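You operate a simulated robot arm through the tools that you are given. There is no shell and no other tool. Be economical: measure what you need, move in short steps, check, and stop when the job is done.

The job below is to be done with a simulated robot arm. You get a single attempt, and the scene is never put back.

Task
Drop the short core in the tall blue drawer and stand the small orange reel in the first spare cradle.
Fine: drawer shut again, reel shelf pushed back in; leave the other reels.

It is judged by the outcome, as a careful person would: the job done as asked, and still so three seconds after it is handed in. It fails if anything else is knocked over, pushed out of place, dropped, spilled or broken.

Robot
A 6-joint arm with a two-finger gripper on a trunk, on a base that drives. Base frame: it is fixed to the floor where the robot stands at the start and does not move with it; the origin is under the middle of the robot, x ahead of it, y to its left, z up. Readings come in mm, degrees, newtons and seconds.
With the tool pointing down near the work surface it reaches from about 220 to 700 mm from the robot's upright axis, wherever it stands. Its first joint turns from -166.0 to 166.0 degrees. Places, roughly: first spare cradle [500, -500, 900]; mouth of the tall blue drawer [600, 0, 100]; reel shelf [400, -700, 600]; short core (9x9x6 cm) [600, -100, 800]; tall blue drawer [600, 0, 300]. Payload 1.57 kg.
The TCP is the grasp point between the finger pads, 21 mm short of the fingertips. In the tool frame z runs along the fingers and y along their closing line. Largest opening 70 mm; the body of the gripper starts 50 mm behind the TCP.
Orientation is told as [roll, pitch, yaw] about the base's x, y, z axes, in that order, counted from this pose: with the fingers straight down and closing along the base's y, the tool's x points along the base's -x, its y along +y and its z along -z.

Tools
- The arm moves only by the tool nudge_tool. Its argument "steps" is a list of rows, each a list of 6 numbers: the shift along the base's x, y, z in mm, then the turn, a rotation vector about the base's x, y, z in degrees. In form: [[tx, ty, tz, ax, ay, az], ...]. A call has 1 to 12 rows; each row shifts and turns the commanded pose from where the row before left it. "grip" is the opening, from 0 (shut) to 1 (fully open), set as the call begins (left out, the last holds). A row lasts 0.2 s, in which the tool goes at most 50 mm and 8.6 degrees; a call with a longer step from one row to the next is refused whole, and so is a gripper value outside its range. A pose out of reach is approached as far as the arm can. The call stops where the force on the tool passes 50 N (or 10 N more than at its start, if that is more) or the arm is blocked; 0.2 s more then pass. Each finger halts on what it meets, pressing with about 30 N; the grip force reading is that of the motor and also rises with nothing between the fingers. The clock runs only during rows and for 0.2 s after the last one: add rows that do not move to give the fingers time. The reply holds the time, the measured pose of the TCP, the force on the tool along the base axes, the opening and the grip force, in the units named above and with some noise, with the torque about the TCP (base axes, N m) and any sound that the robot's microphone picked up.
- Cameras (640 x 400 px; columns grow to the right, rows downward): "scene" is now at [-2.2, 97, 1484.6]; the picture's right is [-0.72, -0.70, 0.00], its down [-0.50, 0.51, -0.70] and it looks along [0.49, -0.50, -0.72] (base axes); focal length 229 px, centre (320, 200). "wrist" rides on the gripper at [79, 4, -81] in the tool frame; the picture's right is [-0.05, 1.00, 0.00], its down [-0.67, -0.04, -0.74] and it looks along [-0.74, -0.04, 0.67] (tool axes); focal length 256 px, centre (320, 200). There is no depth. A picture from a camera that has moved, and an enlarged one, comes with that camera's place and axes in the base frame and with its lens.
- snapshot(camera): a new picture of that camera. No time passes.
- roll_base(legs): drives the robot by 1 to 6 legs, each [ahead, left, turn to the left] in mm, mm and degrees, along the robot's own axes; the way and the turn of a leg run together, so that a leg with both is an arc; at most 1500 mm and 180 degrees a leg. The arm and the cameras ride along, it lands a little off, and it stops where it bumps. It gives what a move gives.
- head_to(pan, tilt): turns the head with the scene camera to pan (to the left, within 155 degrees either way) and tilt (down, from -29 to 69), counted from straight ahead of the robot. It gives what a move gives.
- zoom(camera, box): a new picture of the part [left, top, right, bottom] of that camera's present view, enlarged. No time passes.
- hand_in(): hands the job in; it is judged then, once.

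Go step by step. Nothing tells you exact positions but the pictures and the camera data: compare them with the known pose of the tool, close in by small moves and look again before you grip or let go. The budget is 120 turns and 78 pictures, counting those below and the enlarged ones. Unless the task says otherwise, let go and move clear before handing in, and close with one line.

The tools are called after "Call:" as a command line: name --pt "numbers of a row" for each row, then --argument value for the rest, lists and objects as JSON in quotes. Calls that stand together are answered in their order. nudge_tool: Moves the arm, as the interface text tells. Its arguments: {"type":"object","properties":{"steps":{"type":"array","items":{"type":"array","items":{"type":"number"}}},"grip":{"type":"number"}},"required":["steps"]} The other tools are called the same way: roll_base (legs) drives the base; head_to (pan, tilt) turns the head that bears the scene camera; snapshot (camera) takes a picture; zoom (camera, box) takes an enlarged picture of a part of a camera's view; hand_in () hands the job in.

At the start:

```text
clock: 0.0
eef_pos: [336.8, -178.5, 1238.6]
tcp_rot: [0.0, 0.0, 0.0]
force: [0.5, -1.4, 0.8]
torque: [-0.03, 0.0, 0.0]
width: 70.1
grip_force: 0.1
robot x, y, heading: [-1.4, 4.8, 0.3]
head pan, tilt: [-45.7, 45.9]
```

scene: 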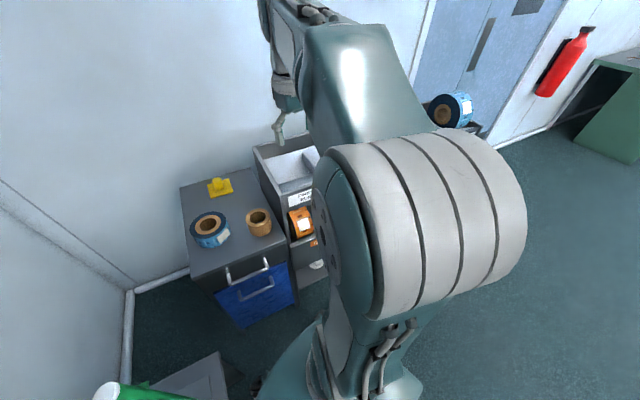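
wrist: 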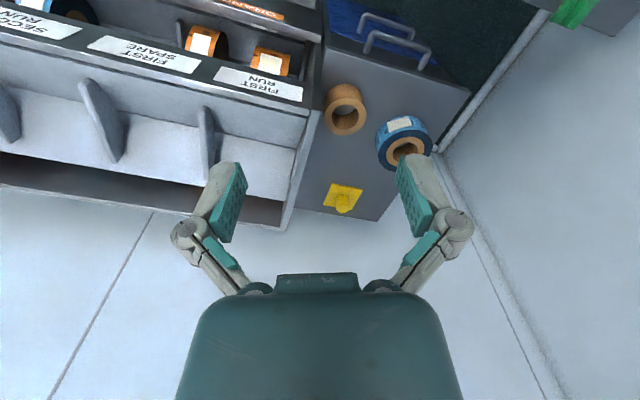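

I see a cabinet with blue drawer, short core and a blue reel on top, and a labelled rack beside it with orange reels. I'll take closer looks first.

Call:
zoom --camera "wrist" --box '[0, 0, 480, 240]'

Call:
zoom --camera "scene" --box '[160, 130, 340, 340]'

Call:
head_to --pan -20 --tilt 50

Call:
snapshot --camera "scene"

```text
1.33 times, centred on (240, 120) of wrist
camera zoom: at [257.6, -173.3, 1318.4], right [0.05, 1.0, 0.0], down [0.67, -0.04, 0.74], along [0.74, -0.04, -0.67], focal length 341 px, centre (427, 307)
```

zoom: 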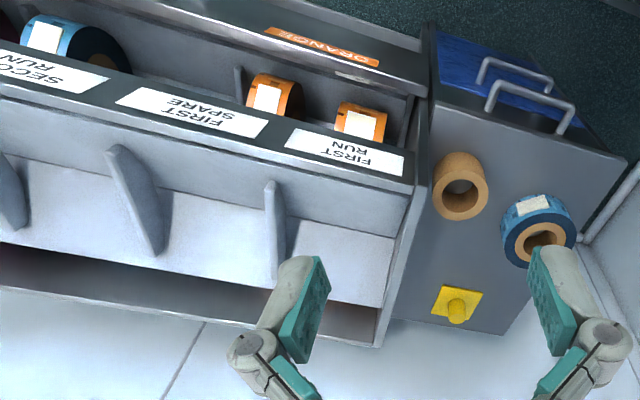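

```text
1.90 times, centred on (250, 235) of scene
camera zoom: at [-2.2, 97.0, 1484.6], right [-0.72, -0.7, 0.0], down [-0.5, 0.51, -0.7], along [0.49, -0.5, -0.72], focal length 436 px, centre (453, 133)
```

zoom: 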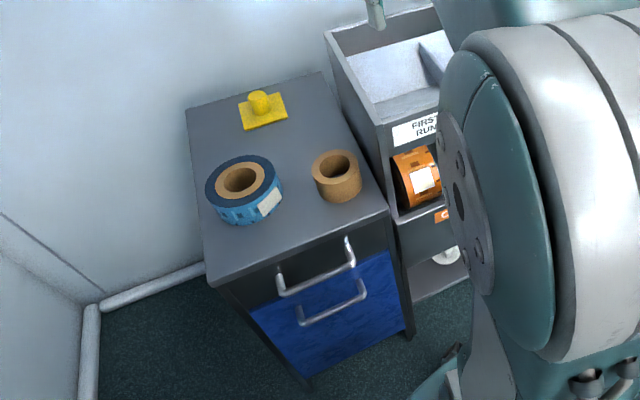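

```text
clock: 0.9
eef_pos: [337.4, -178.0, 1236.8]
tcp_rot: [0.0, 0.0, 0.0]
force: [0.0, 0.1, 0.0]
torque: [0.0, 0.0, -0.01]
width: 69.9
grip_force: 0.0
robot x, y, heading: [-6.9, -2.7, -0.2]
head pan, tilt: [-20.0, 50.0]
```

```text
73 pictures are left
camera scene: at [13.8, 128.3, 1478.9], right [-0.34, -0.94, 0.0], down [-0.72, 0.26, -0.64], along [0.6, -0.22, -0.77], focal length 229 px, centre (320, 200)
```

scene: 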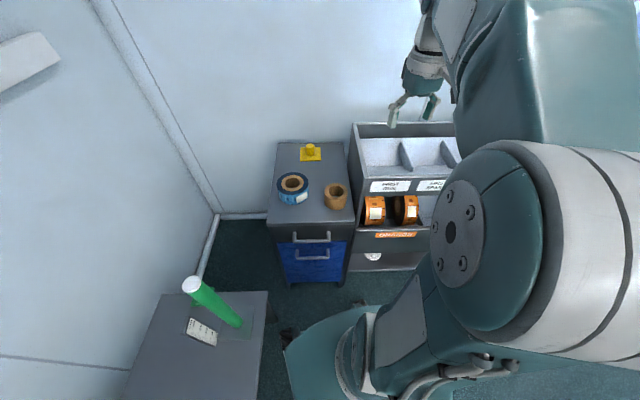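

The cabinet is straight ahead, with the rack to its right and a table at the left. I'll zoom on the cabinet and rack.

Call:
zoom --camera "scene" --box '[250, 120, 470, 290]'

Call:
head_to --pan -75 --tilt 40

Call:
snapshot --camera "scene"

```text
2.35 times, centred on (360, 205) of scene
camera zoom: at [13.8, 128.3, 1478.9], right [-0.34, -0.94, 0.0], down [-0.72, 0.26, -0.64], along [0.6, -0.22, -0.77], focal length 539 px, centre (226, 188)
```

zoom: 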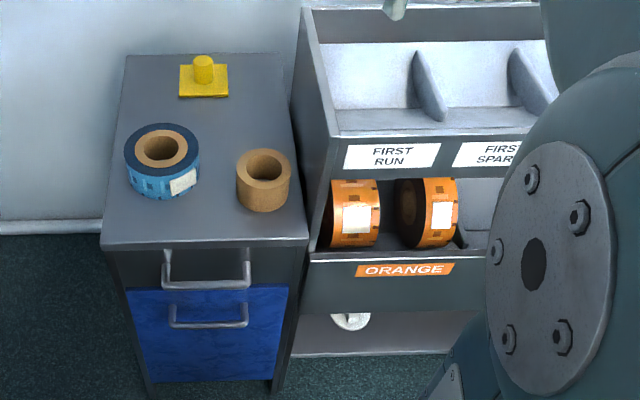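

```text
clock: 2.1
eef_pos: [337.7, -177.6, 1237.7]
tcp_rot: [-0.1, 0.0, 0.1]
force: [-0.8, 0.3, 0.7]
torque: [0.01, 0.02, -0.02]
width: 70.1
grip_force: 0.0
robot x, y, heading: [4.4, -1.3, -0.2]
head pan, tilt: [-75.0, 40.0]
```

```text
71 pictures are left
camera scene: at [-36.5, 72.6, 1493.1], right [-0.97, -0.26, 0.0], down [-0.17, 0.62, -0.77], along [0.2, -0.74, -0.64], focal length 229 px, centre (320, 200)
```

scene: 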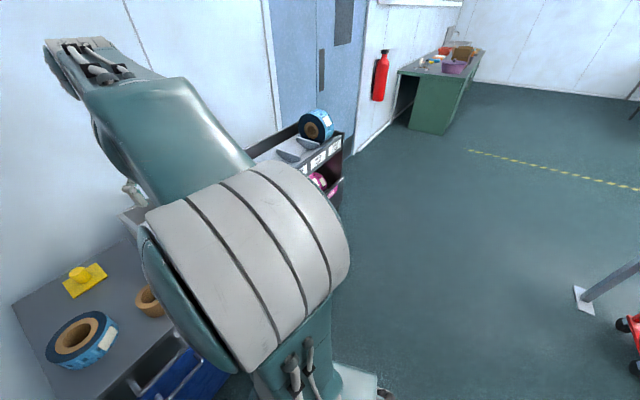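

The core is about (545,-133,790); the cabinet front is near x=474 and the blue drawer front spans z 190–620. The arm blocks the rack, so I'll drive back and right for a clearer look.

Call:
roll_base --legs '[[-300, 0, 0], [0, -450, 0]]'

Call:
head_to --pan -10 --tilt 40

Call:
snapshot --camera "scene"

Call:
snapshot --camera "wrist"

```text
clock: 6.5
eef_pos: [39.8, -618.5, 1238.7]
tcp_rot: [-0.1, 0.0, -0.1]
force: [0.9, 0.9, -0.7]
torque: [-0.06, 0.02, -0.02]
width: 69.8
grip_force: 0.1
robot x, y, heading: [-299.6, -443.1, 0.1]
head pan, tilt: [-75.0, 40.0]
```

```text
clock: 7.8
eef_pos: [37.8, -623.5, 1238.9]
tcp_rot: [0.0, 0.0, 0.1]
force: [-0.4, 0.3, 0.2]
torque: [-0.02, -0.03, 0.0]
width: 69.9
grip_force: 0.1
robot x, y, heading: [-297.0, -446.3, 0.1]
head pan, tilt: [-10.0, 40.0]
```

```text
70 pictures are left
camera scene: at [-272.3, -304.5, 1493.0], right [-0.17, -0.98, 0.0], down [-0.63, 0.11, -0.77], along [0.75, -0.13, -0.64], focal length 229 px, centre (320, 200)
```

scene: 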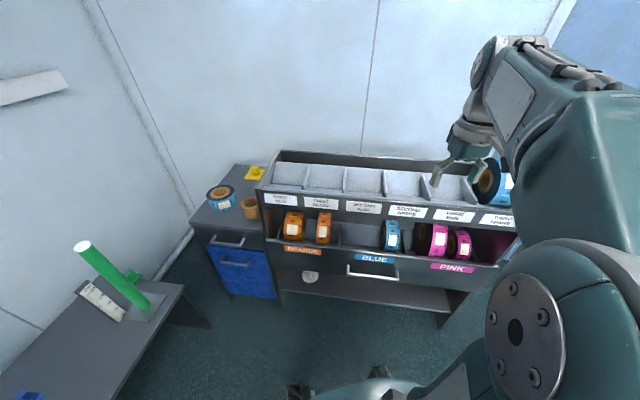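

```text
69 pictures are left
camera wrist: at [-40.0, -618.4, 1318.5], right [0.05, 1.0, 0.0], down [0.67, -0.03, 0.74], along [0.74, -0.04, -0.67], focal length 256 px, centre (320, 200)
```

wrist: 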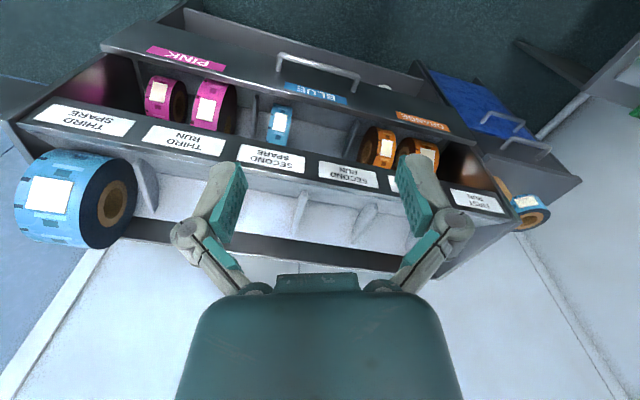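

Now the rack is clear: six cradles, and a pull-out shelf with a handle in the middle beneath. Zooming in.

Call:
zoom --camera "scene" --box '[250, 140, 400, 300]'

Call:
zoom --camera "wrist" --box '[240, 40, 560, 240]'

Call:
zoom --camera "scene" --box '[340, 140, 540, 300]'

```text
2.50 times, centred on (325, 220) of scene
camera zoom: at [-272.3, -304.5, 1493.0], right [-0.17, -0.98, 0.0], down [-0.63, 0.11, -0.77], along [0.75, -0.13, -0.64], focal length 572 px, centre (308, 150)
```

zoom: 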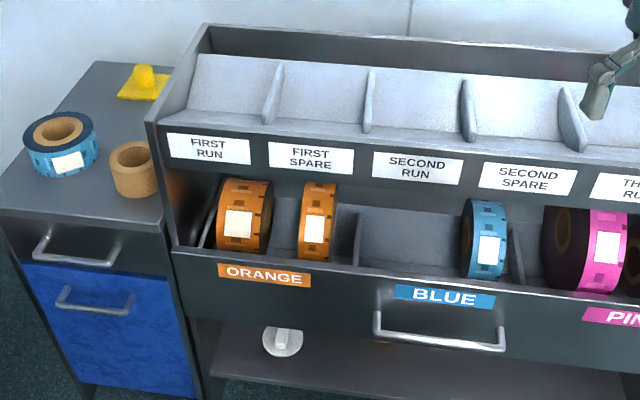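

```text
2.00 times, centred on (400, 140) of wrist
camera zoom: at [-40.0, -618.4, 1318.5], right [0.05, 1.0, 0.0], down [0.67, -0.03, 0.74], along [0.74, -0.04, -0.67], focal length 512 px, centre (160, 320)
```

zoom: 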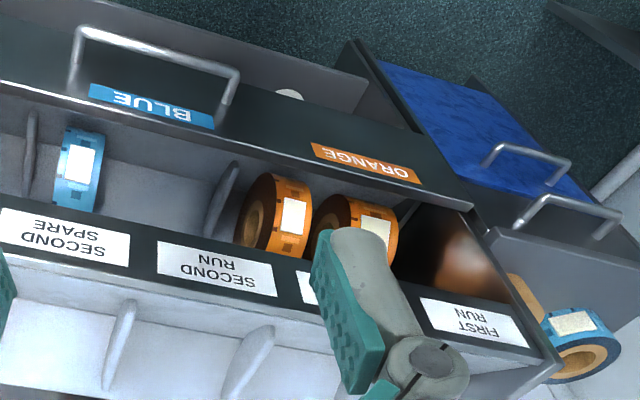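

```text
2.50 times, centred on (440, 220) of scene
camera zoom: at [-272.3, -304.5, 1493.0], right [-0.17, -0.98, 0.0], down [-0.63, 0.11, -0.77], along [0.75, -0.13, -0.64], focal length 572 px, centre (20, 150)
```

zoom: 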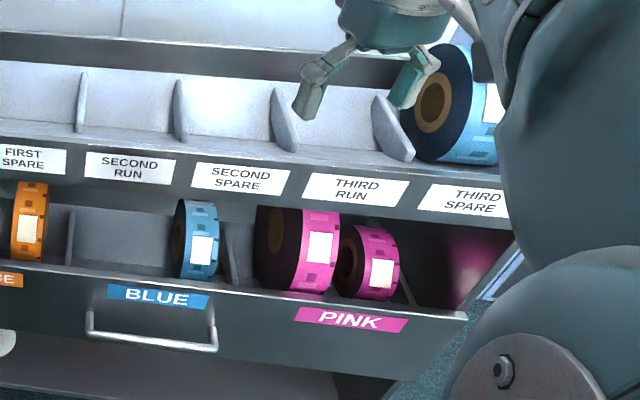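

The shelf has a handle near (255,-641,530), and the rack front stands proud of the cabinet. I'll do the drawer first: drive in front of it, then turn the tool horizontal with fingers closing vertically.

Call:
roll_base --legs '[[0, 440, 0], [110, 0, 0]]'

Call:
nudge_tool --pt "0 14 -20 4.62 -4.62 -4.62" --pt "0 14 -20 4.62 -4.62 -4.62" --pt "0 14 -20 4.62 -4.62 -4.62" --pt "0 14 -20 4.62 -4.62 -4.62" --pt "0 14 -20 4.62 -4.62 -4.62" --pt "0 14 -20 4.62 -4.62 -4.62" --pt "0 14 -20 4.62 -4.62 -4.62" --pt "0 14 -20 4.62 -4.62 -4.62" --pt "0 14 -20 4.62 -4.62 -4.62" --pt "0 14 -20 4.62 -4.62 -4.62" --pt "0 14 -20 4.62 -4.62 -4.62" --pt "0 14 -20 4.62 -4.62 -4.62" --grip 1

Call:
nudge_tool --pt "0 2 -20 4.62 -4.62 -4.62" --pt "0 2 -20 4.62 -4.62 -4.62" --pt "0 2 -20 4.62 -4.62 -4.62"

Call:
snapshot --camera "scene"

Call:
snapshot --camera "wrist"

```text
clock: 11.3
eef_pos: [150.0, -188.6, 1238.8]
tcp_rot: [0.1, 0.0, 0.2]
force: [-0.9, -0.5, -0.6]
torque: [0.02, -0.01, -0.01]
width: 70.2
grip_force: 0.0
robot x, y, heading: [-187.8, -8.3, -0.0]
head pan, tilt: [-10.0, 40.0]
```

```text
clock: 13.9
eef_pos: [250.1, -73.3, 1065.0]
tcp_rot: [74.2, -12.1, -74.3]
force: [-0.6, -0.1, 0.4]
torque: [0.01, -0.04, -0.02]
width: 70.1
grip_force: 0.0
out of reach, approached as far as the arm can: row 9, 10, 11, 12
robot x, y, heading: [-185.8, -8.2, 0.2]
head pan, tilt: [-10.0, 40.0]
```

```text
clock: 14.7
eef_pos: [294.9, -84.5, 1014.6]
tcp_rot: [90.0, -0.2, -90.1]
force: [-0.2, 0.0, -0.1]
torque: [-0.06, 0.04, 0.0]
width: 69.9
grip_force: 0.0
out of reach, approached as far as the arm can: row 1, 2, 3
robot x, y, heading: [-185.2, -10.8, -0.1]
head pan, tilt: [-10.0, 40.0]
```

```text
65 pictures are left
camera scene: at [-161.7, 131.1, 1493.0], right [-0.17, -0.99, 0.0], down [-0.63, 0.11, -0.77], along [0.75, -0.13, -0.64], focal length 229 px, centre (320, 200)
```

scene: 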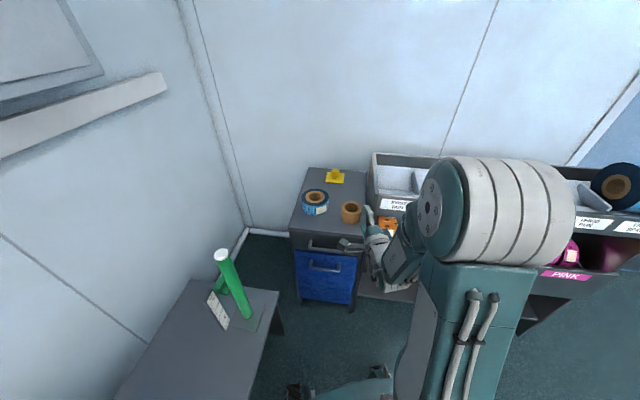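

```text
64 pictures are left
camera wrist: at [213.0, -5.1, 1016.5], right [0.0, -0.05, 1.0], down [-0.75, -0.67, -0.03], along [0.67, -0.75, -0.04], focal length 256 px, centre (320, 200)
```

wrist: 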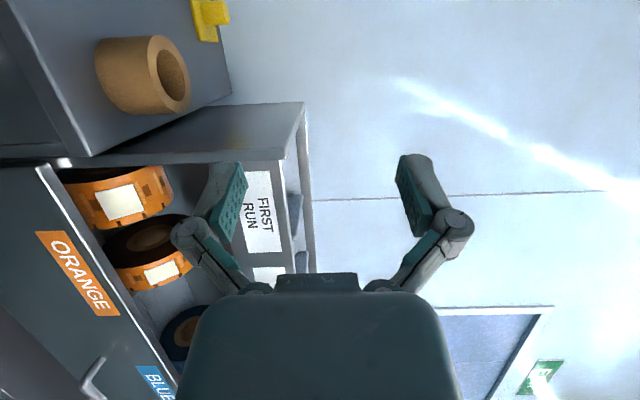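

The tool is horizontal now, left of the rack. I'll lower it in front of the blue drawer's handle, keeping back from the front.

Call:
nudge_tool --pt "0 30 -20 0 0 0" --pt "0 30 -30 0 0 0" --pt "0 30 -40 0 0 0" --pt "0 0 -45 0 0 0" --pt "0 0 -45 0 0 0" --pt "0 0 -45 0 0 0" --pt "0 0 -45 0 0 0" --pt "0 0 -45 0 0 0" --pt "0 0 -45 0 0 0" --pt "0 0 -40 0 0 0"

Call:
snapshot --camera "wrist"

Call:
zoom --camera "scene" --box '[260, 150, 420, 310]'

```text
clock: 16.9
eef_pos: [283.7, -79.3, 614.2]
tcp_rot: [90.0, -0.2, -90.0]
force: [0.3, -0.5, 1.2]
torque: [0.02, 0.03, 0.01]
width: 69.7
grip_force: 0.0
out of reach, approached as far as the arm can: row 1, 2, 3
robot x, y, heading: [-186.9, -7.5, 0.2]
head pan, tilt: [-10.0, 40.0]
```

```text
63 pictures are left
camera wrist: at [202.2, 1.0, 617.1], right [0.0, -0.05, 1.0], down [-0.74, -0.67, -0.03], along [0.67, -0.74, -0.04], focal length 256 px, centre (320, 200)
```

wrist: 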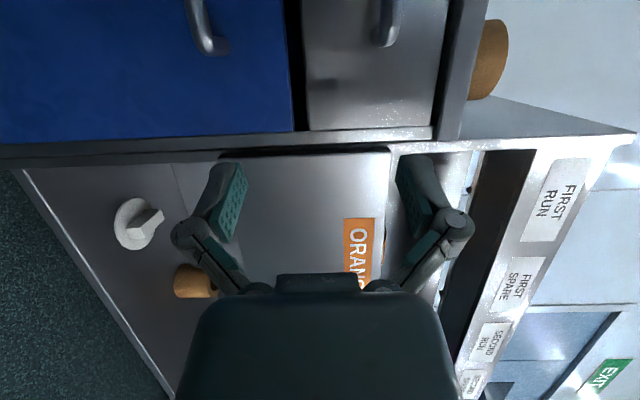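

```text
2.50 times, centred on (340, 230) of scene
camera zoom: at [-161.1, 130.8, 1493.0], right [-0.17, -0.99, 0.0], down [-0.63, 0.11, -0.77], along [0.75, -0.13, -0.64], focal length 572 px, centre (270, 125)
```

zoom: 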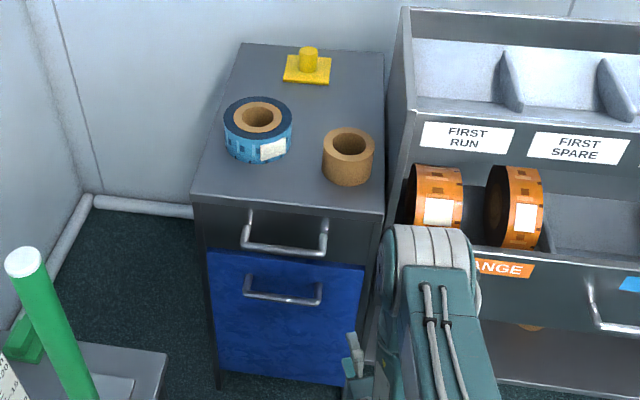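

The cabinet and rack turn out to be yawed about 18° (front normal ≈ (-0.95,+0.31)). The blue handle bar's middle is about (470,2,506). I'll align the tool with that and come to a pre-grasp.

Call:
nudge_tool --pt "20 26 -27 0 0 -4.5" --pt "20 26 -27 0 0 -4.5" --pt "20 26 -27 0 0 -4.5" --pt "20 26 -27 0 0 -4.5"

Call:
snapshot --camera "wrist"

Call:
zoom --camera "scene" --box '[260, 190, 420, 290]'

```text
clock: 17.9
eef_pos: [250.9, -209.7, 511.8]
tcp_rot: [90.1, -0.3, -106.2]
force: [0.0, -0.4, 0.9]
torque: [0.02, -0.06, -0.01]
width: 70.1
grip_force: 0.0
out of reach, approached as far as the arm can: row 1, 2, 3, 4
robot x, y, heading: [-187.7, -11.5, 0.0]
head pan, tilt: [-10.0, 40.0]
```

```text
61 pictures are left
camera wrist: at [195.9, -109.7, 514.7], right [-0.02, -0.05, 1.0], down [-0.9, -0.43, -0.04], along [0.43, -0.9, -0.04], focal length 256 px, centre (320, 200)
```

wrist: 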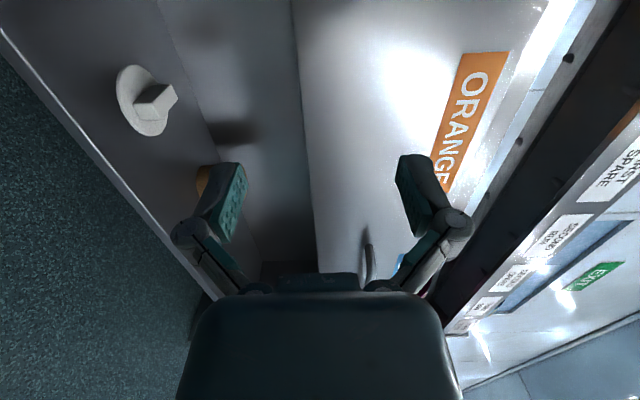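

```text
4.00 times, centred on (340, 240) of scene
camera zoom: at [-161.4, 129.6, 1493.1], right [-0.17, -0.99, 0.0], down [-0.63, 0.11, -0.77], along [0.75, -0.13, -0.64], focal length 916 px, centre (240, 40)
```

zoom: 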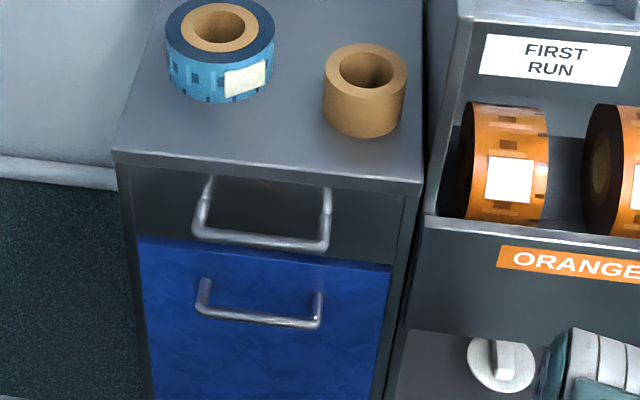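

The pose was out of reach in this wrist posture and the arm slid sideways. I'll raise it away from the rack, test reach outward, and see.

Call:
nudge_tool --pt "-20 0 0 0 0 0" --pt "-20 30 0 0 0 4" --pt "0 30 0 0 0 4" --pt "0 40 0 0 0 4" --pt "0 40 0 0 0 4"

Call:
nudge_tool --pt "40 0 0 0 0 0" --pt "40 0 0 0 0 0"

Call:
snapshot --camera "scene"

```text
clock: 19.1
eef_pos: [217.8, -71.7, 506.7]
tcp_rot: [89.8, -0.1, -91.9]
force: [-0.4, 0.8, 0.8]
torque: [0.01, -0.02, -0.01]
width: 70.1
grip_force: 0.1
out of reach, approached as far as the arm can: row 5
robot x, y, heading: [-185.2, -8.5, 0.2]
head pan, tilt: [-10.0, 40.0]
```

```text
clock: 19.7
eef_pos: [290.6, -97.2, 507.6]
tcp_rot: [90.1, -0.2, -91.7]
force: [-0.4, 0.0, -0.4]
torque: [-0.01, 0.02, -0.02]
width: 69.8
grip_force: 0.0
out of reach, approached as far as the arm can: row 1, 2
robot x, y, heading: [-186.0, -9.3, 0.0]
head pan, tilt: [-10.0, 40.0]
```

```text
59 pictures are left
camera scene: at [-161.2, 130.4, 1493.1], right [-0.17, -0.99, 0.0], down [-0.63, 0.11, -0.77], along [0.75, -0.13, -0.64], focal length 229 px, centre (320, 200)
```

scene: 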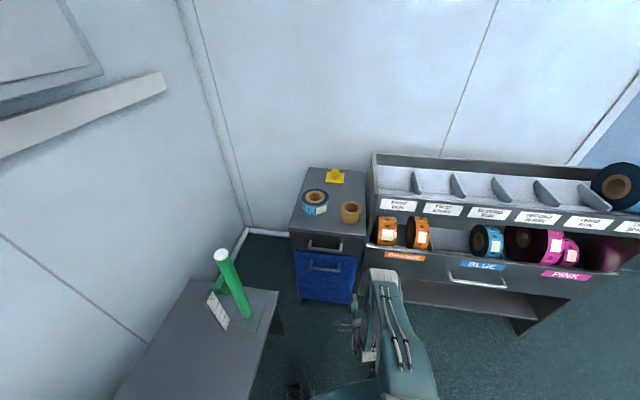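

Reach outward is fine; the limit is sideways in this wrist posture. I'll pitch the tool 45° down and test going left again.

Call:
nudge_tool --pt "0 0 10 0 7.5 0" --pt "0 0 10 0 7.5 0" --pt "0 0 10 0 7.5 0" --pt "0 0 10 0 7.5 0" --pt "0 0 10 0 7.5 0" --pt "0 0 10 0 7.5 0"

Call:
nudge_tool --pt "0 30 0 0 0 0" --pt "0 30 0 0 0 0"

```text
clock: 21.1
eef_pos: [279.4, -132.5, 568.0]
tcp_rot: [44.9, -1.1, -90.9]
force: [-0.1, 0.2, 1.3]
torque: [0.03, 0.01, -0.01]
width: 70.0
grip_force: 0.2
out of reach, approached as far as the arm can: row 2, 3, 4, 5, 6
robot x, y, heading: [-186.9, -8.8, 0.0]
head pan, tilt: [-10.0, 40.0]
```

```text
clock: 21.7
eef_pos: [272.8, -121.7, 568.5]
tcp_rot: [45.2, -0.5, -90.4]
force: [1.0, -0.3, -0.5]
torque: [0.0, -0.02, 0.0]
width: 70.0
grip_force: 0.0
out of reach, approached as far as the arm can: row 1, 2
robot x, y, heading: [-190.8, -7.1, -0.0]
head pan, tilt: [-10.0, 40.0]
```

Still limited. I'll roll the tool half a turn so the camera sits on the other side, and test that posture.

Call:
nudge_tool --pt "-5 0 5 -6 0 6" --pt "-5 0 5 -6 0 6" --pt "-5 0 5 -6 0 6" --pt "-5 0 5 -6 0 6" --pt "0 0 0 -6 0 6" --pt "0 0 0 -6 0 6" --pt "0 0 0 -6 0 6" --pt "0 0 0 -6 0 6" --pt "0 0 0 -6 0 6" --pt "0 0 0 -6 0 6" --pt "0 0 0 -6 0 6"

Call:
nudge_tool --pt "0 0 0 -6 0 6" --pt "0 0 0 -6 0 6" --pt "0 0 0 -6 0 6" --pt "0 0 0 -6 0 6" --pt "0 0 0 -6 0 6" --pt "0 0 0 -6 0 6" --pt "0 0 0 -6 0 6" --pt "0 0 0 -6 0 6" --pt "0 0 0 -6 0 6" --pt "0 0 0 -6 0 6"

Call:
nudge_tool --pt "0 40 0 0 0 0" --pt "0 40 0 0 0 0" --pt "20 40 0 0 0 0"

```text
clock: 24.1
eef_pos: [254.9, -130.3, 589.9]
tcp_rot: [14.3, -45.1, -20.0]
force: [-0.3, 0.9, -0.2]
torque: [-0.02, 0.02, -0.02]
width: 70.2
grip_force: 0.2
out of reach, approached as far as the arm can: row 1, 10, 11
robot x, y, heading: [-188.5, -9.7, 0.1]
head pan, tilt: [-10.0, 40.0]
```

```text
clock: 26.3
eef_pos: [254.0, -127.7, 590.7]
tcp_rot: [14.3, -45.1, -20.1]
force: [0.3, -0.8, -0.4]
torque: [0.04, -0.01, 0.02]
width: 70.1
grip_force: 0.1
out of reach, approached as far as the arm can: row 1, 2, 3, 4, 5, 6, 7, 8, 9, 10
robot x, y, heading: [-185.3, -9.6, 0.4]
head pan, tilt: [-10.0, 40.0]
```

```text
clock: 27.1
eef_pos: [259.7, -92.5, 592.7]
tcp_rot: [16.1, -44.9, -20.0]
force: [-0.7, -0.7, -0.7]
torque: [0.03, 0.0, 0.01]
width: 70.1
grip_force: 0.0
out of reach, approached as far as the arm can: row 1, 2, 3
robot x, y, heading: [-186.6, -10.2, 0.0]
head pan, tilt: [-10.0, 40.0]
```

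Yaw alignment isn't actually needed to straddle a bar, so I'll go back to the horizontal posture, with 15° of left yaw to stay inside the wrist limits, after shifting the base 50 mm left.

Call:
roll_base --legs '[[0, 50, 0]]'

Call:
nudge_tool --pt "4 0 -8 7.49 -2.53 -1.7" --pt "4 0 -8 7.49 -2.53 -1.7" --pt "4 0 -8 7.49 -2.53 -1.7" --pt "4 0 -8 7.49 -2.53 -1.7" --pt "4 0 -8 7.49 -2.53 -1.7" --pt "4 0 -8 7.49 -2.53 -1.7" --pt "4 0 -8 7.49 -2.53 -1.7" --pt "4 0 -8 7.49 -2.53 -1.7" --pt "4 0 -8 7.49 -2.53 -1.7" --pt "4 0 -8 7.49 -2.53 -1.7"

Call:
snapshot --camera "wrist"

```text
clock: 28.0
eef_pos: [260.4, -62.8, 590.7]
tcp_rot: [17.2, -44.4, -20.9]
force: [-0.1, -1.1, -0.9]
torque: [0.02, 0.02, 0.06]
width: 69.9
grip_force: 0.0
robot x, y, heading: [-187.4, 33.0, 0.6]
head pan, tilt: [-10.0, 40.0]
```

```text
clock: 30.2
eef_pos: [300.2, -55.9, 512.0]
tcp_rot: [90.0, 0.3, -74.9]
force: [-0.1, -0.2, 0.2]
torque: [-0.01, -0.01, -0.01]
width: 69.7
grip_force: 0.0
robot x, y, heading: [-188.5, 29.5, 0.1]
head pan, tilt: [-10.0, 40.0]
```

```text
58 pictures are left
camera wrist: at [201.7, 0.4, 516.8], right [0.02, -0.06, 1.0], down [-0.55, -0.84, -0.04], along [0.84, -0.54, -0.05], focal length 256 px, centre (320, 200)
```

wrist: 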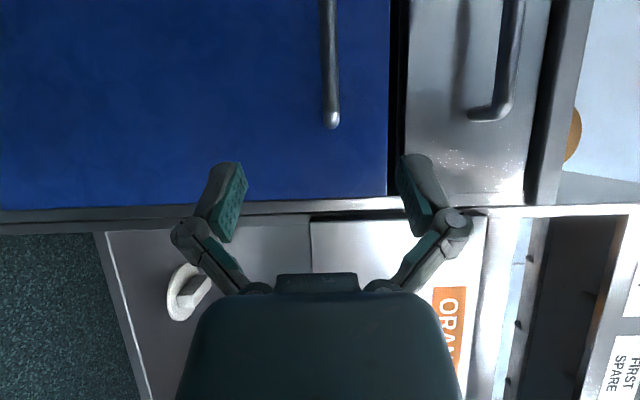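

The bar sits level at z≈518, well placed between the fingers. Moving closer, then looking.

Call:
nudge_tool --pt "30 10 2 0 0 0" --pt "30 10 2 0 0 0" --pt "30 10 1 0 0 0" --pt "25 10 1 0 0 0"

Call:
snapshot --camera "wrist"

Call:
zoom --camera "scene" --box '[260, 190, 420, 290]'

```text
clock: 31.2
eef_pos: [415.2, -14.6, 517.9]
tcp_rot: [89.8, 0.2, -74.9]
force: [0.7, 0.2, -0.4]
torque: [-0.01, 0.02, 0.03]
width: 69.9
grip_force: 0.1
robot x, y, heading: [-189.6, 30.2, 0.1]
head pan, tilt: [-10.0, 40.0]
```

```text
57 pictures are left
camera wrist: at [316.2, 41.6, 522.3], right [0.02, -0.05, 1.0], down [-0.55, -0.84, -0.03], along [0.84, -0.54, -0.04], focal length 256 px, centre (320, 200)
```

wrist: 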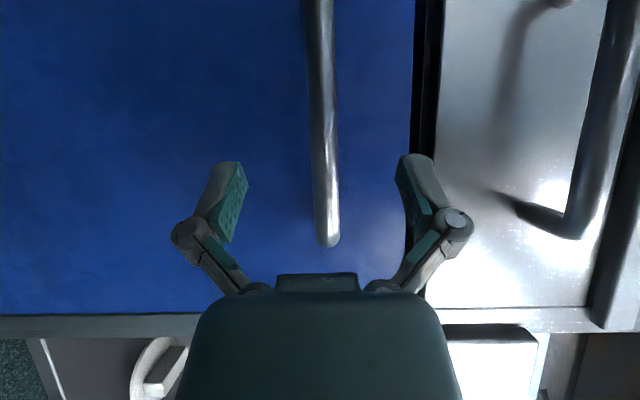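

```text
4.00 times, centred on (340, 240) of scene
camera zoom: at [-160.9, 172.3, 1493.0], right [-0.17, -0.99, 0.0], down [-0.63, 0.11, -0.77], along [0.75, -0.13, -0.64], focal length 916 px, centre (240, 40)
```

zoom: 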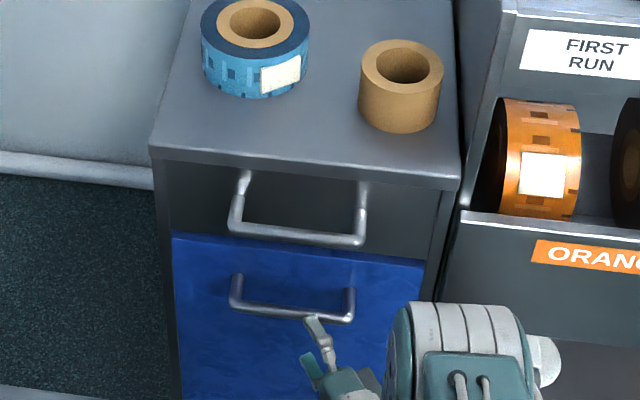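

The bar runs between the open fingers about 45–50 mm ahead of the TCP. Advancing, then closing.

Call:
nudge_tool --pt "17 5 1 0 0 0" --pt "17 5 0 0 0 0" --pt "15 4 0 0 0 0"

Call:
nudge_tool --pt "0 0 0 0 0 0" --pt "0 0 0 0 0 0" --pt "0 0 0 0 0 0" --grip 0

Call:
snapshot --camera "wrist"

```text
clock: 32.0
eef_pos: [464.4, -0.9, 520.2]
tcp_rot: [89.7, 0.2, -74.8]
force: [-0.7, -0.3, -0.3]
torque: [-0.02, 0.02, 0.02]
width: 70.1
grip_force: 0.1
robot x, y, heading: [-187.7, 34.5, 0.3]
head pan, tilt: [-10.0, 40.0]
```

```text
clock: 32.8
eef_pos: [464.0, -0.2, 520.0]
tcp_rot: [89.7, 0.1, -74.8]
force: [-19.9, -3.0, 14.1]
torque: [0.0, -0.01, -0.24]
width: 14.7
grip_force: 31.7
robot x, y, heading: [-187.4, 34.2, 0.1]
head pan, tilt: [-10.0, 40.0]
```

```text
55 pictures are left
camera wrist: at [364.2, 54.7, 523.8], right [0.02, -0.05, 1.0], down [-0.55, -0.84, -0.04], along [0.84, -0.54, -0.04], focal length 256 px, centre (320, 200)
```

wrist: 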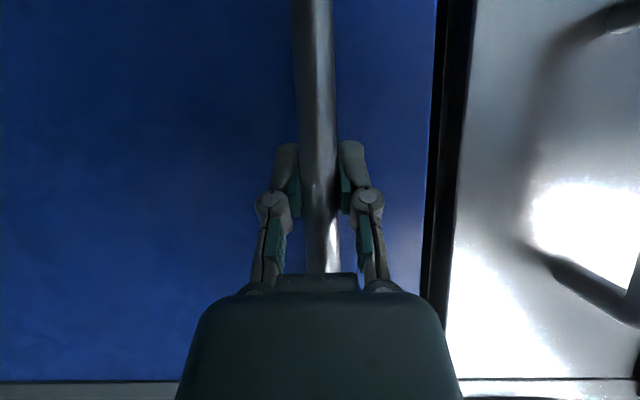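

The bar is gripped at 14.7 mm. Pulling along the drawer normal.

Call:
nudge_tool --pt "-10 3 0 0 0 0" --pt "-17 5.5 0 0 0 0" --pt "-19 6.2 0 0 0 0" --pt "-19 6.2 0 0 0 0" --pt "-19 6.2 0 0 0 0" --pt "-19 6.2 0 0 0 0"

Call:
zoom --camera "scene" --box '[240, 150, 440, 310]'

```text
clock: 34.2
eef_pos: [360.4, 32.7, 519.8]
tcp_rot: [89.9, 0.3, -74.8]
force: [-1.1, -7.4, 4.8]
torque: [0.05, 0.02, -0.03]
width: 14.6
grip_force: 32.0
robot x, y, heading: [-188.7, 30.1, 0.2]
head pan, tilt: [-10.0, 40.0]
```

```text
2.50 times, centred on (340, 230) of scene
camera zoom: at [-161.5, 171.4, 1493.1], right [-0.17, -0.99, 0.0], down [-0.63, 0.11, -0.77], along [0.75, -0.13, -0.64], focal length 572 px, centre (270, 125)
```

zoom: 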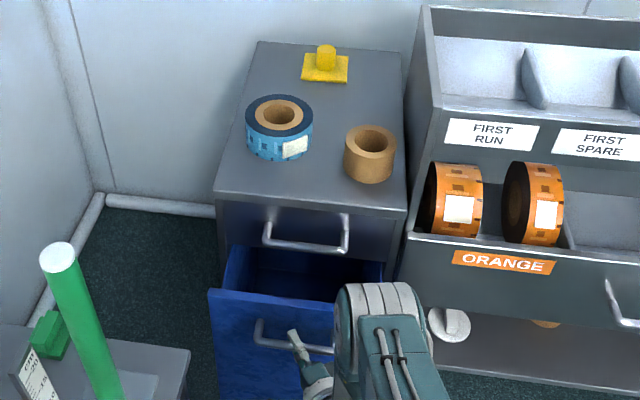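

It opens smoothly. The side table's corner is near the drawer's left edge, so I'll pull only about 75 mm more and check.

Call:
nudge_tool --pt "-17 5.5 0 0 0 0" --pt "-18 5.9 0 0 0 0" --pt "-18 5.9 0 0 0 0" --pt "-18 5.9 0 0 0 0"

Call:
zoom --camera "scene" --box '[220, 180, 420, 340]'

```text
clock: 35.2
eef_pos: [288.0, 56.1, 518.8]
tcp_rot: [89.7, 0.2, -74.9]
force: [-0.8, -2.7, 7.8]
torque: [0.04, 0.11, 0.25]
width: 14.9
grip_force: 31.9
robot x, y, heading: [-187.7, 29.5, -0.1]
head pan, tilt: [-10.0, 40.0]
```

```text
2.50 times, centred on (320, 260) of scene
camera zoom: at [-161.7, 172.4, 1493.0], right [-0.17, -0.99, 0.0], down [-0.63, 0.11, -0.77], along [0.75, -0.13, -0.64], focal length 572 px, centre (320, 50)
```

zoom: 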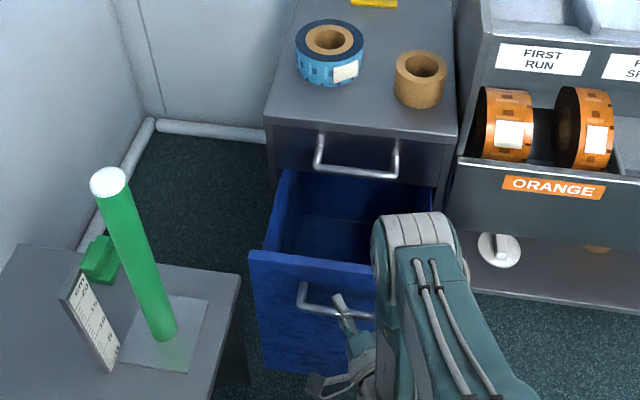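

The drawer is open about 186 mm, enough for the core. I'll release, back away, and bring the tool up pointing down.

Call:
nudge_tool --pt "0 0 0 0 0 0" --pt "0 0 0 0 0 0" --pt "0 0 0 0 0 0" --grip 1

Call:
nudge_tool --pt "-20 -6 0 0 0 0" --pt "-30 -9 0 0 0 0" --pt "-20 -7 0 0 0 0" --pt "0 0 40 0 0 0" --pt "0 0 45 0 0 0" --pt "0 0 45 0 0 0" --pt "0 0 45 0 0 0" --pt "0 0 45 0 0 0" --pt "0 0 45 0 0 0" --pt "0 -10 45 0 0 0" --pt "0 -10 45 0 0 0" --pt "0 -10 45 0 0 0"

Call:
nudge_tool --pt "5 -10 15 -5.66 3.27 4.62" --pt "5 -10 15 -5.66 3.27 4.62" --pt "5 -10 15 -5.66 3.27 4.62" --pt "5 -10 10 -5.66 3.27 4.62" --pt "5 -10 0 -5.66 3.27 4.62" --pt "5 -10 0 -5.66 3.27 4.62" --pt "5 -10 0 -5.66 3.27 4.62" --pt "5 -10 0 -5.66 3.27 4.62"

Call:
nudge_tool --pt "5 -5 0 -5.66 3.27 4.62" --pt "5 -5 0 -5.66 3.27 4.62" --pt "5 0 0 -5.66 3.27 4.62" --pt "5 0 0 -5.66 3.27 4.62" --pt "5 0 0 -5.66 3.27 4.62" --pt "5 0 0 -5.66 3.27 4.62" --pt "5 0 0 -5.66 3.27 4.62"

```text
clock: 36.0
eef_pos: [289.1, 56.0, 519.5]
tcp_rot: [89.9, 0.2, -74.9]
force: [-0.4, 0.2, 0.4]
torque: [0.03, 0.0, -0.01]
width: 70.1
grip_force: 0.0
robot x, y, heading: [-187.9, 30.8, 0.0]
head pan, tilt: [-10.0, 40.0]
```

```text
clock: 38.6
eef_pos: [258.3, -14.0, 902.9]
tcp_rot: [89.7, 0.4, -75.0]
force: [0.7, -0.1, 0.2]
torque: [0.0, 0.0, 0.01]
width: 70.2
grip_force: 0.2
out of reach, approached as far as the arm can: row 5, 6, 11, 12
robot x, y, heading: [-189.4, 31.9, 0.2]
head pan, tilt: [-10.0, 40.0]
```

```text
clock: 40.4
eef_pos: [298.1, -94.0, 956.0]
tcp_rot: [41.2, -19.1, -26.6]
force: [0.3, -0.7, -0.2]
torque: [-0.01, 0.03, -0.02]
width: 69.7
grip_force: 0.1
robot x, y, heading: [-187.6, 31.7, 0.0]
head pan, tilt: [-10.0, 40.0]
```

```text
clock: 42.0
eef_pos: [333.0, -104.8, 957.1]
tcp_rot: [-0.3, 0.3, 14.9]
force: [1.0, -0.4, 0.0]
torque: [0.01, 0.01, -0.01]
width: 70.0
grip_force: 0.0
robot x, y, heading: [-186.3, 29.3, -0.1]
head pan, tilt: [-10.0, 40.0]
```

The tool points down at yaw 15. Driving ahead 120 mm so the core comes into reach, then looking.

Call:
roll_base --legs '[[120, 0, 0]]'

Call:
snapshot --camera "wrist"

Call:
snapshot --camera "scene"

```text
clock: 43.2
eef_pos: [452.1, -105.7, 957.0]
tcp_rot: [-0.1, 0.2, 14.8]
force: [-0.6, 0.1, 0.6]
torque: [0.01, 0.02, -0.02]
width: 70.2
grip_force: 0.0
robot x, y, heading: [-67.8, 31.8, -0.1]
head pan, tilt: [-10.0, 40.0]
```

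```text
52 pictures are left
camera wrist: at [375.5, -120.9, 1037.9], right [-0.2, 0.98, 0.0], down [0.66, 0.14, 0.74], along [0.73, 0.15, -0.67], focal length 256 px, centre (320, 200)
```

wrist: 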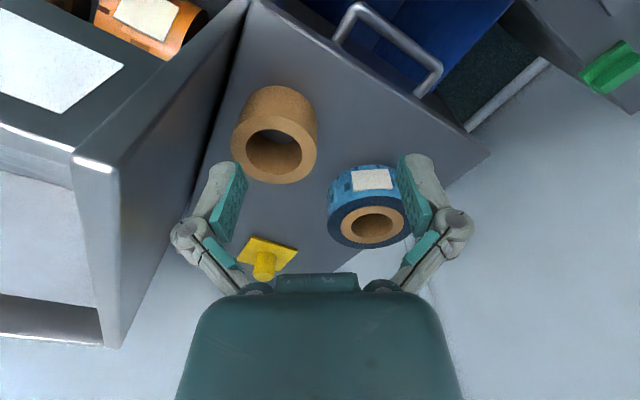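

```text
51 pictures are left
camera scene: at [-41.0, 171.7, 1493.0], right [-0.17, -0.98, 0.0], down [-0.63, 0.11, -0.77], along [0.75, -0.13, -0.64], focal length 229 px, centre (320, 200)
```

scene: 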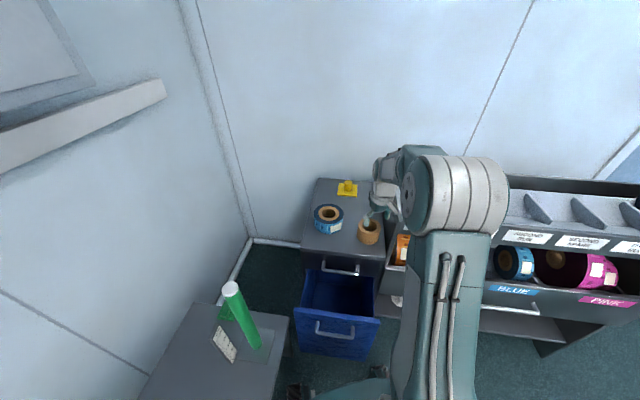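

The core centre is (546,-136) with its top at z≈822, agreed by both cameras. I'll pinch its left wall: half-open and hover at (536,-100,870).

Call:
nudge_tool --pt "42 3 -10 0 0 0" --pt "42 3 -10 0 0 0" --pt "0 0 -35 0 0 0" --pt "0 0 -30 0 0 0" --grip 0.57

Call:
snapshot --camera "wrist"

Call:
zoom --camera "scene" --box '[300, 150, 460, 270]'

```text
clock: 44.2
eef_pos: [535.4, -99.9, 872.0]
tcp_rot: [-0.2, 0.1, 14.8]
force: [-0.5, -0.7, 0.8]
torque: [0.01, 0.02, 0.0]
width: 40.0
grip_force: 0.1
robot x, y, heading: [-67.5, 32.5, 0.0]
head pan, tilt: [-10.0, 40.0]
```

```text
50 pictures are left
camera wrist: at [458.8, -115.3, 952.7], right [-0.2, 0.98, 0.0], down [0.65, 0.14, 0.74], along [0.73, 0.15, -0.67], focal length 256 px, centre (320, 200)
```

wrist: 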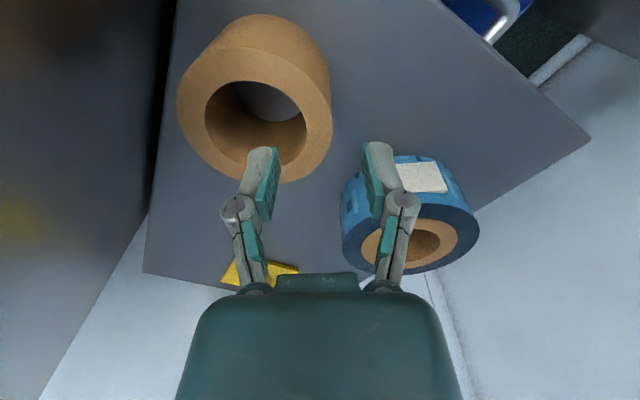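

```text
3.33 times, centred on (380, 210) of scene
camera zoom: at [-40.4, 171.8, 1493.0], right [-0.17, -0.98, 0.0], down [-0.63, 0.11, -0.77], along [0.75, -0.13, -0.64], focal length 763 px, centre (120, 167)
```

zoom: 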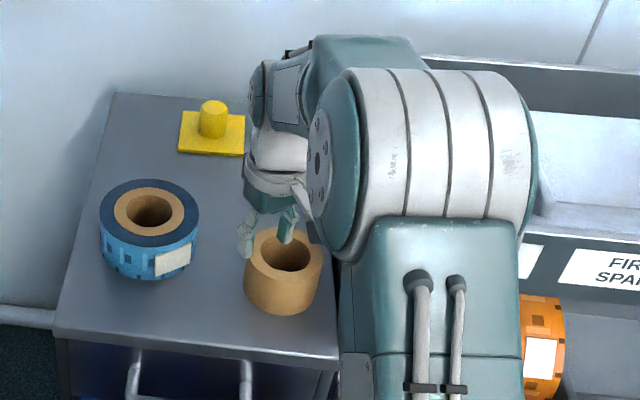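

The fingers line up over the left wall (hole radius 30, outer 45). Descending to z=800.

Call:
nudge_tool --pt "0 0 -20 0 0 0" --pt "0 0 -20 0 0 0" --pt "0 0 -20 0 0 0" --pt "0 0 -12 0 0 0"

Call:
snapshot --camera "wrist"

```text
clock: 45.2
eef_pos: [536.7, -101.0, 800.1]
tcp_rot: [-0.2, 0.2, 14.8]
force: [0.0, -0.1, 1.2]
torque: [0.0, 0.01, -0.02]
width: 39.7
grip_force: 0.1
robot x, y, heading: [-64.8, 33.7, -0.3]
head pan, tilt: [-10.0, 40.0]
```

```text
48 pictures are left
camera wrist: at [458.6, -115.4, 881.1], right [-0.2, 0.98, 0.0], down [0.65, 0.14, 0.74], along [0.73, 0.15, -0.67], focal length 256 px, centre (320, 200)
```

wrist: 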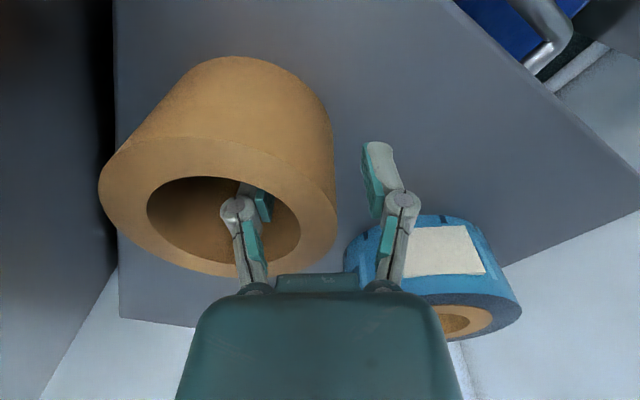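

One finger is inside the hole, the other outside. Closing and lifting.

Call:
nudge_tool --pt "0 0 0 0 0 0" --pt "0 0 0 0 0 0" --pt "0 0 0 0 0 0" --grip 0

Call:
nudge_tool --pt "0 0 15 0 0 0" --pt "0 0 25 0 0 0" --pt "0 0 30 0 0 0" --pt "0 0 30 0 0 0"

Call:
snapshot --camera "wrist"

```text
clock: 46.0
eef_pos: [536.1, -100.5, 800.6]
tcp_rot: [-0.2, 0.1, 14.7]
force: [-1.6, -0.5, 5.9]
torque: [0.04, -0.06, 0.0]
width: 18.0
grip_force: 30.4
robot x, y, heading: [-62.4, 34.5, 0.1]
head pan, tilt: [-10.0, 40.0]
```

```text
clock: 47.0
eef_pos: [535.9, -100.4, 901.3]
tcp_rot: [-0.2, 0.2, 14.8]
force: [0.3, -0.2, -1.5]
torque: [0.0, 0.02, 0.02]
width: 18.1
grip_force: 29.9
robot x, y, heading: [-70.4, 32.0, -0.1]
head pan, tilt: [-10.0, 40.0]
```

```text
47 pictures are left
camera wrist: at [458.8, -115.1, 981.9], right [-0.2, 0.98, 0.0], down [0.66, 0.14, 0.74], along [0.73, 0.15, -0.67], focal length 256 px, centre (320, 200)
```

wrist: 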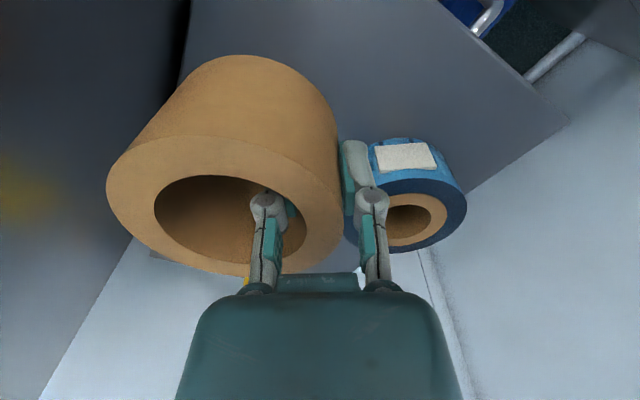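

The core is held. Moving it above the open drawer's mouth at height.

Call:
nudge_tool --pt "-25 20 0 0 0 0" --pt "-25 20 0 0 0 0" --pt "-25 20 0 0 0 0" --pt "-25 20 0 0 0 0" --pt "-25 20 0 0 0 0" --pt "-25 22 0 0 0 0"

Call:
snapshot --camera "scene"

Call:
snapshot --camera "wrist"

```text
clock: 48.5
eef_pos: [387.1, 24.0, 899.6]
tcp_rot: [-0.3, 0.1, 14.6]
force: [0.1, 0.2, -1.4]
torque: [0.05, 0.04, 0.03]
width: 18.1
grip_force: 29.9
robot x, y, heading: [-67.9, 32.4, -0.0]
head pan, tilt: [-10.0, 40.0]
```

```text
46 pictures are left
camera scene: at [-41.2, 173.2, 1492.9], right [-0.17, -0.98, 0.0], down [-0.63, 0.11, -0.77], along [0.75, -0.13, -0.64], focal length 229 px, centre (320, 200)
```

scene: 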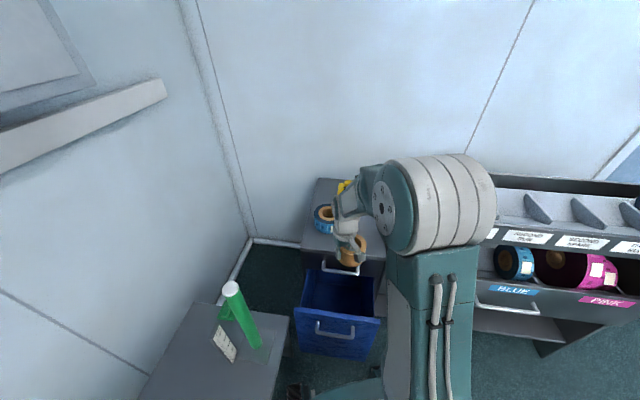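

```text
45 pictures are left
camera wrist: at [308.8, 8.4, 980.7], right [-0.2, 0.98, -0.01], down [0.65, 0.14, 0.74], along [0.73, 0.15, -0.67], focal length 256 px, centre (320, 200)
```

wrist: 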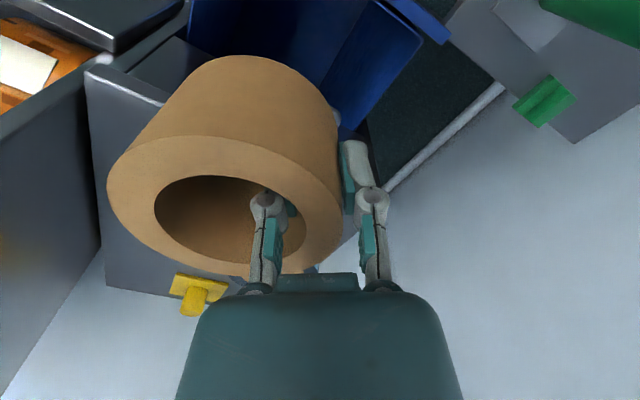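

The core is centred over the opening (about 55 mm clear either way). Lowering in steps.

Call:
nudge_tool --pt "0 0 -40 0 0 0" --pt "0 0 -40 0 0 0" --pt "0 0 -40 0 0 0" --pt "0 0 -40 0 0 0"

Call:
zoom --camera "scene" --box '[260, 180, 460, 340]'

```text
clock: 49.5
eef_pos: [387.0, 23.7, 740.0]
tcp_rot: [-0.4, 0.1, 14.9]
force: [-0.4, -0.4, -1.8]
torque: [0.07, 0.02, -0.04]
width: 17.7
grip_force: 30.6
robot x, y, heading: [-63.8, 33.3, -0.3]
head pan, tilt: [-10.0, 40.0]
```

```text
2.50 times, centred on (360, 260) of scene
camera zoom: at [-40.7, 172.6, 1492.9], right [-0.17, -0.98, 0.0], down [-0.63, 0.11, -0.77], along [0.75, -0.13, -0.64], focal length 572 px, centre (220, 50)
```

zoom: 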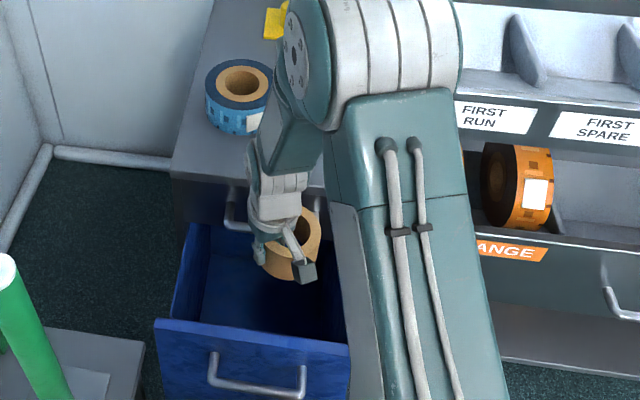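

Clear so far; the camera box sits outside the drawer front. Lowering further with a check on the elbow.

Call:
nudge_tool --pt "0 0 -35 0 0 0" --pt "0 0 -35 0 0 0" --pt "0 0 -30 0 0 0"

Call:
zoom --camera "scene" --box '[260, 180, 460, 340]'

```text
clock: 50.2
eef_pos: [387.6, 22.9, 641.1]
tcp_rot: [-0.3, 0.0, 14.8]
force: [0.0, 0.2, -1.6]
torque: [0.04, 0.04, -0.03]
width: 18.2
grip_force: 29.7
robot x, y, heading: [-68.5, 29.5, 0.2]
head pan, tilt: [-10.0, 40.0]
```

```text
2.50 times, centred on (360, 260) of scene
camera zoom: at [-40.5, 172.6, 1492.9], right [-0.17, -0.98, 0.0], down [-0.63, 0.11, -0.77], along [0.75, -0.13, -0.64], focal length 572 px, centre (220, 50)
```

zoom: 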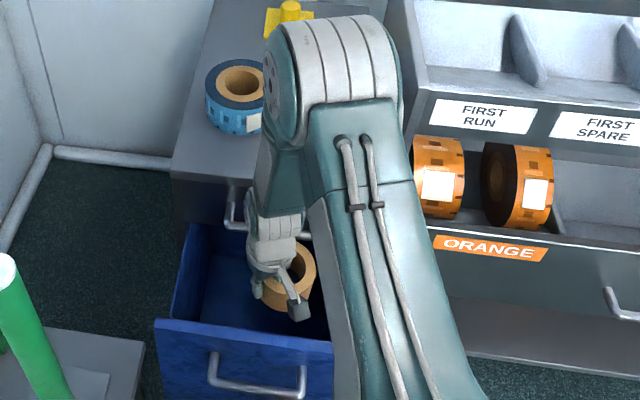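

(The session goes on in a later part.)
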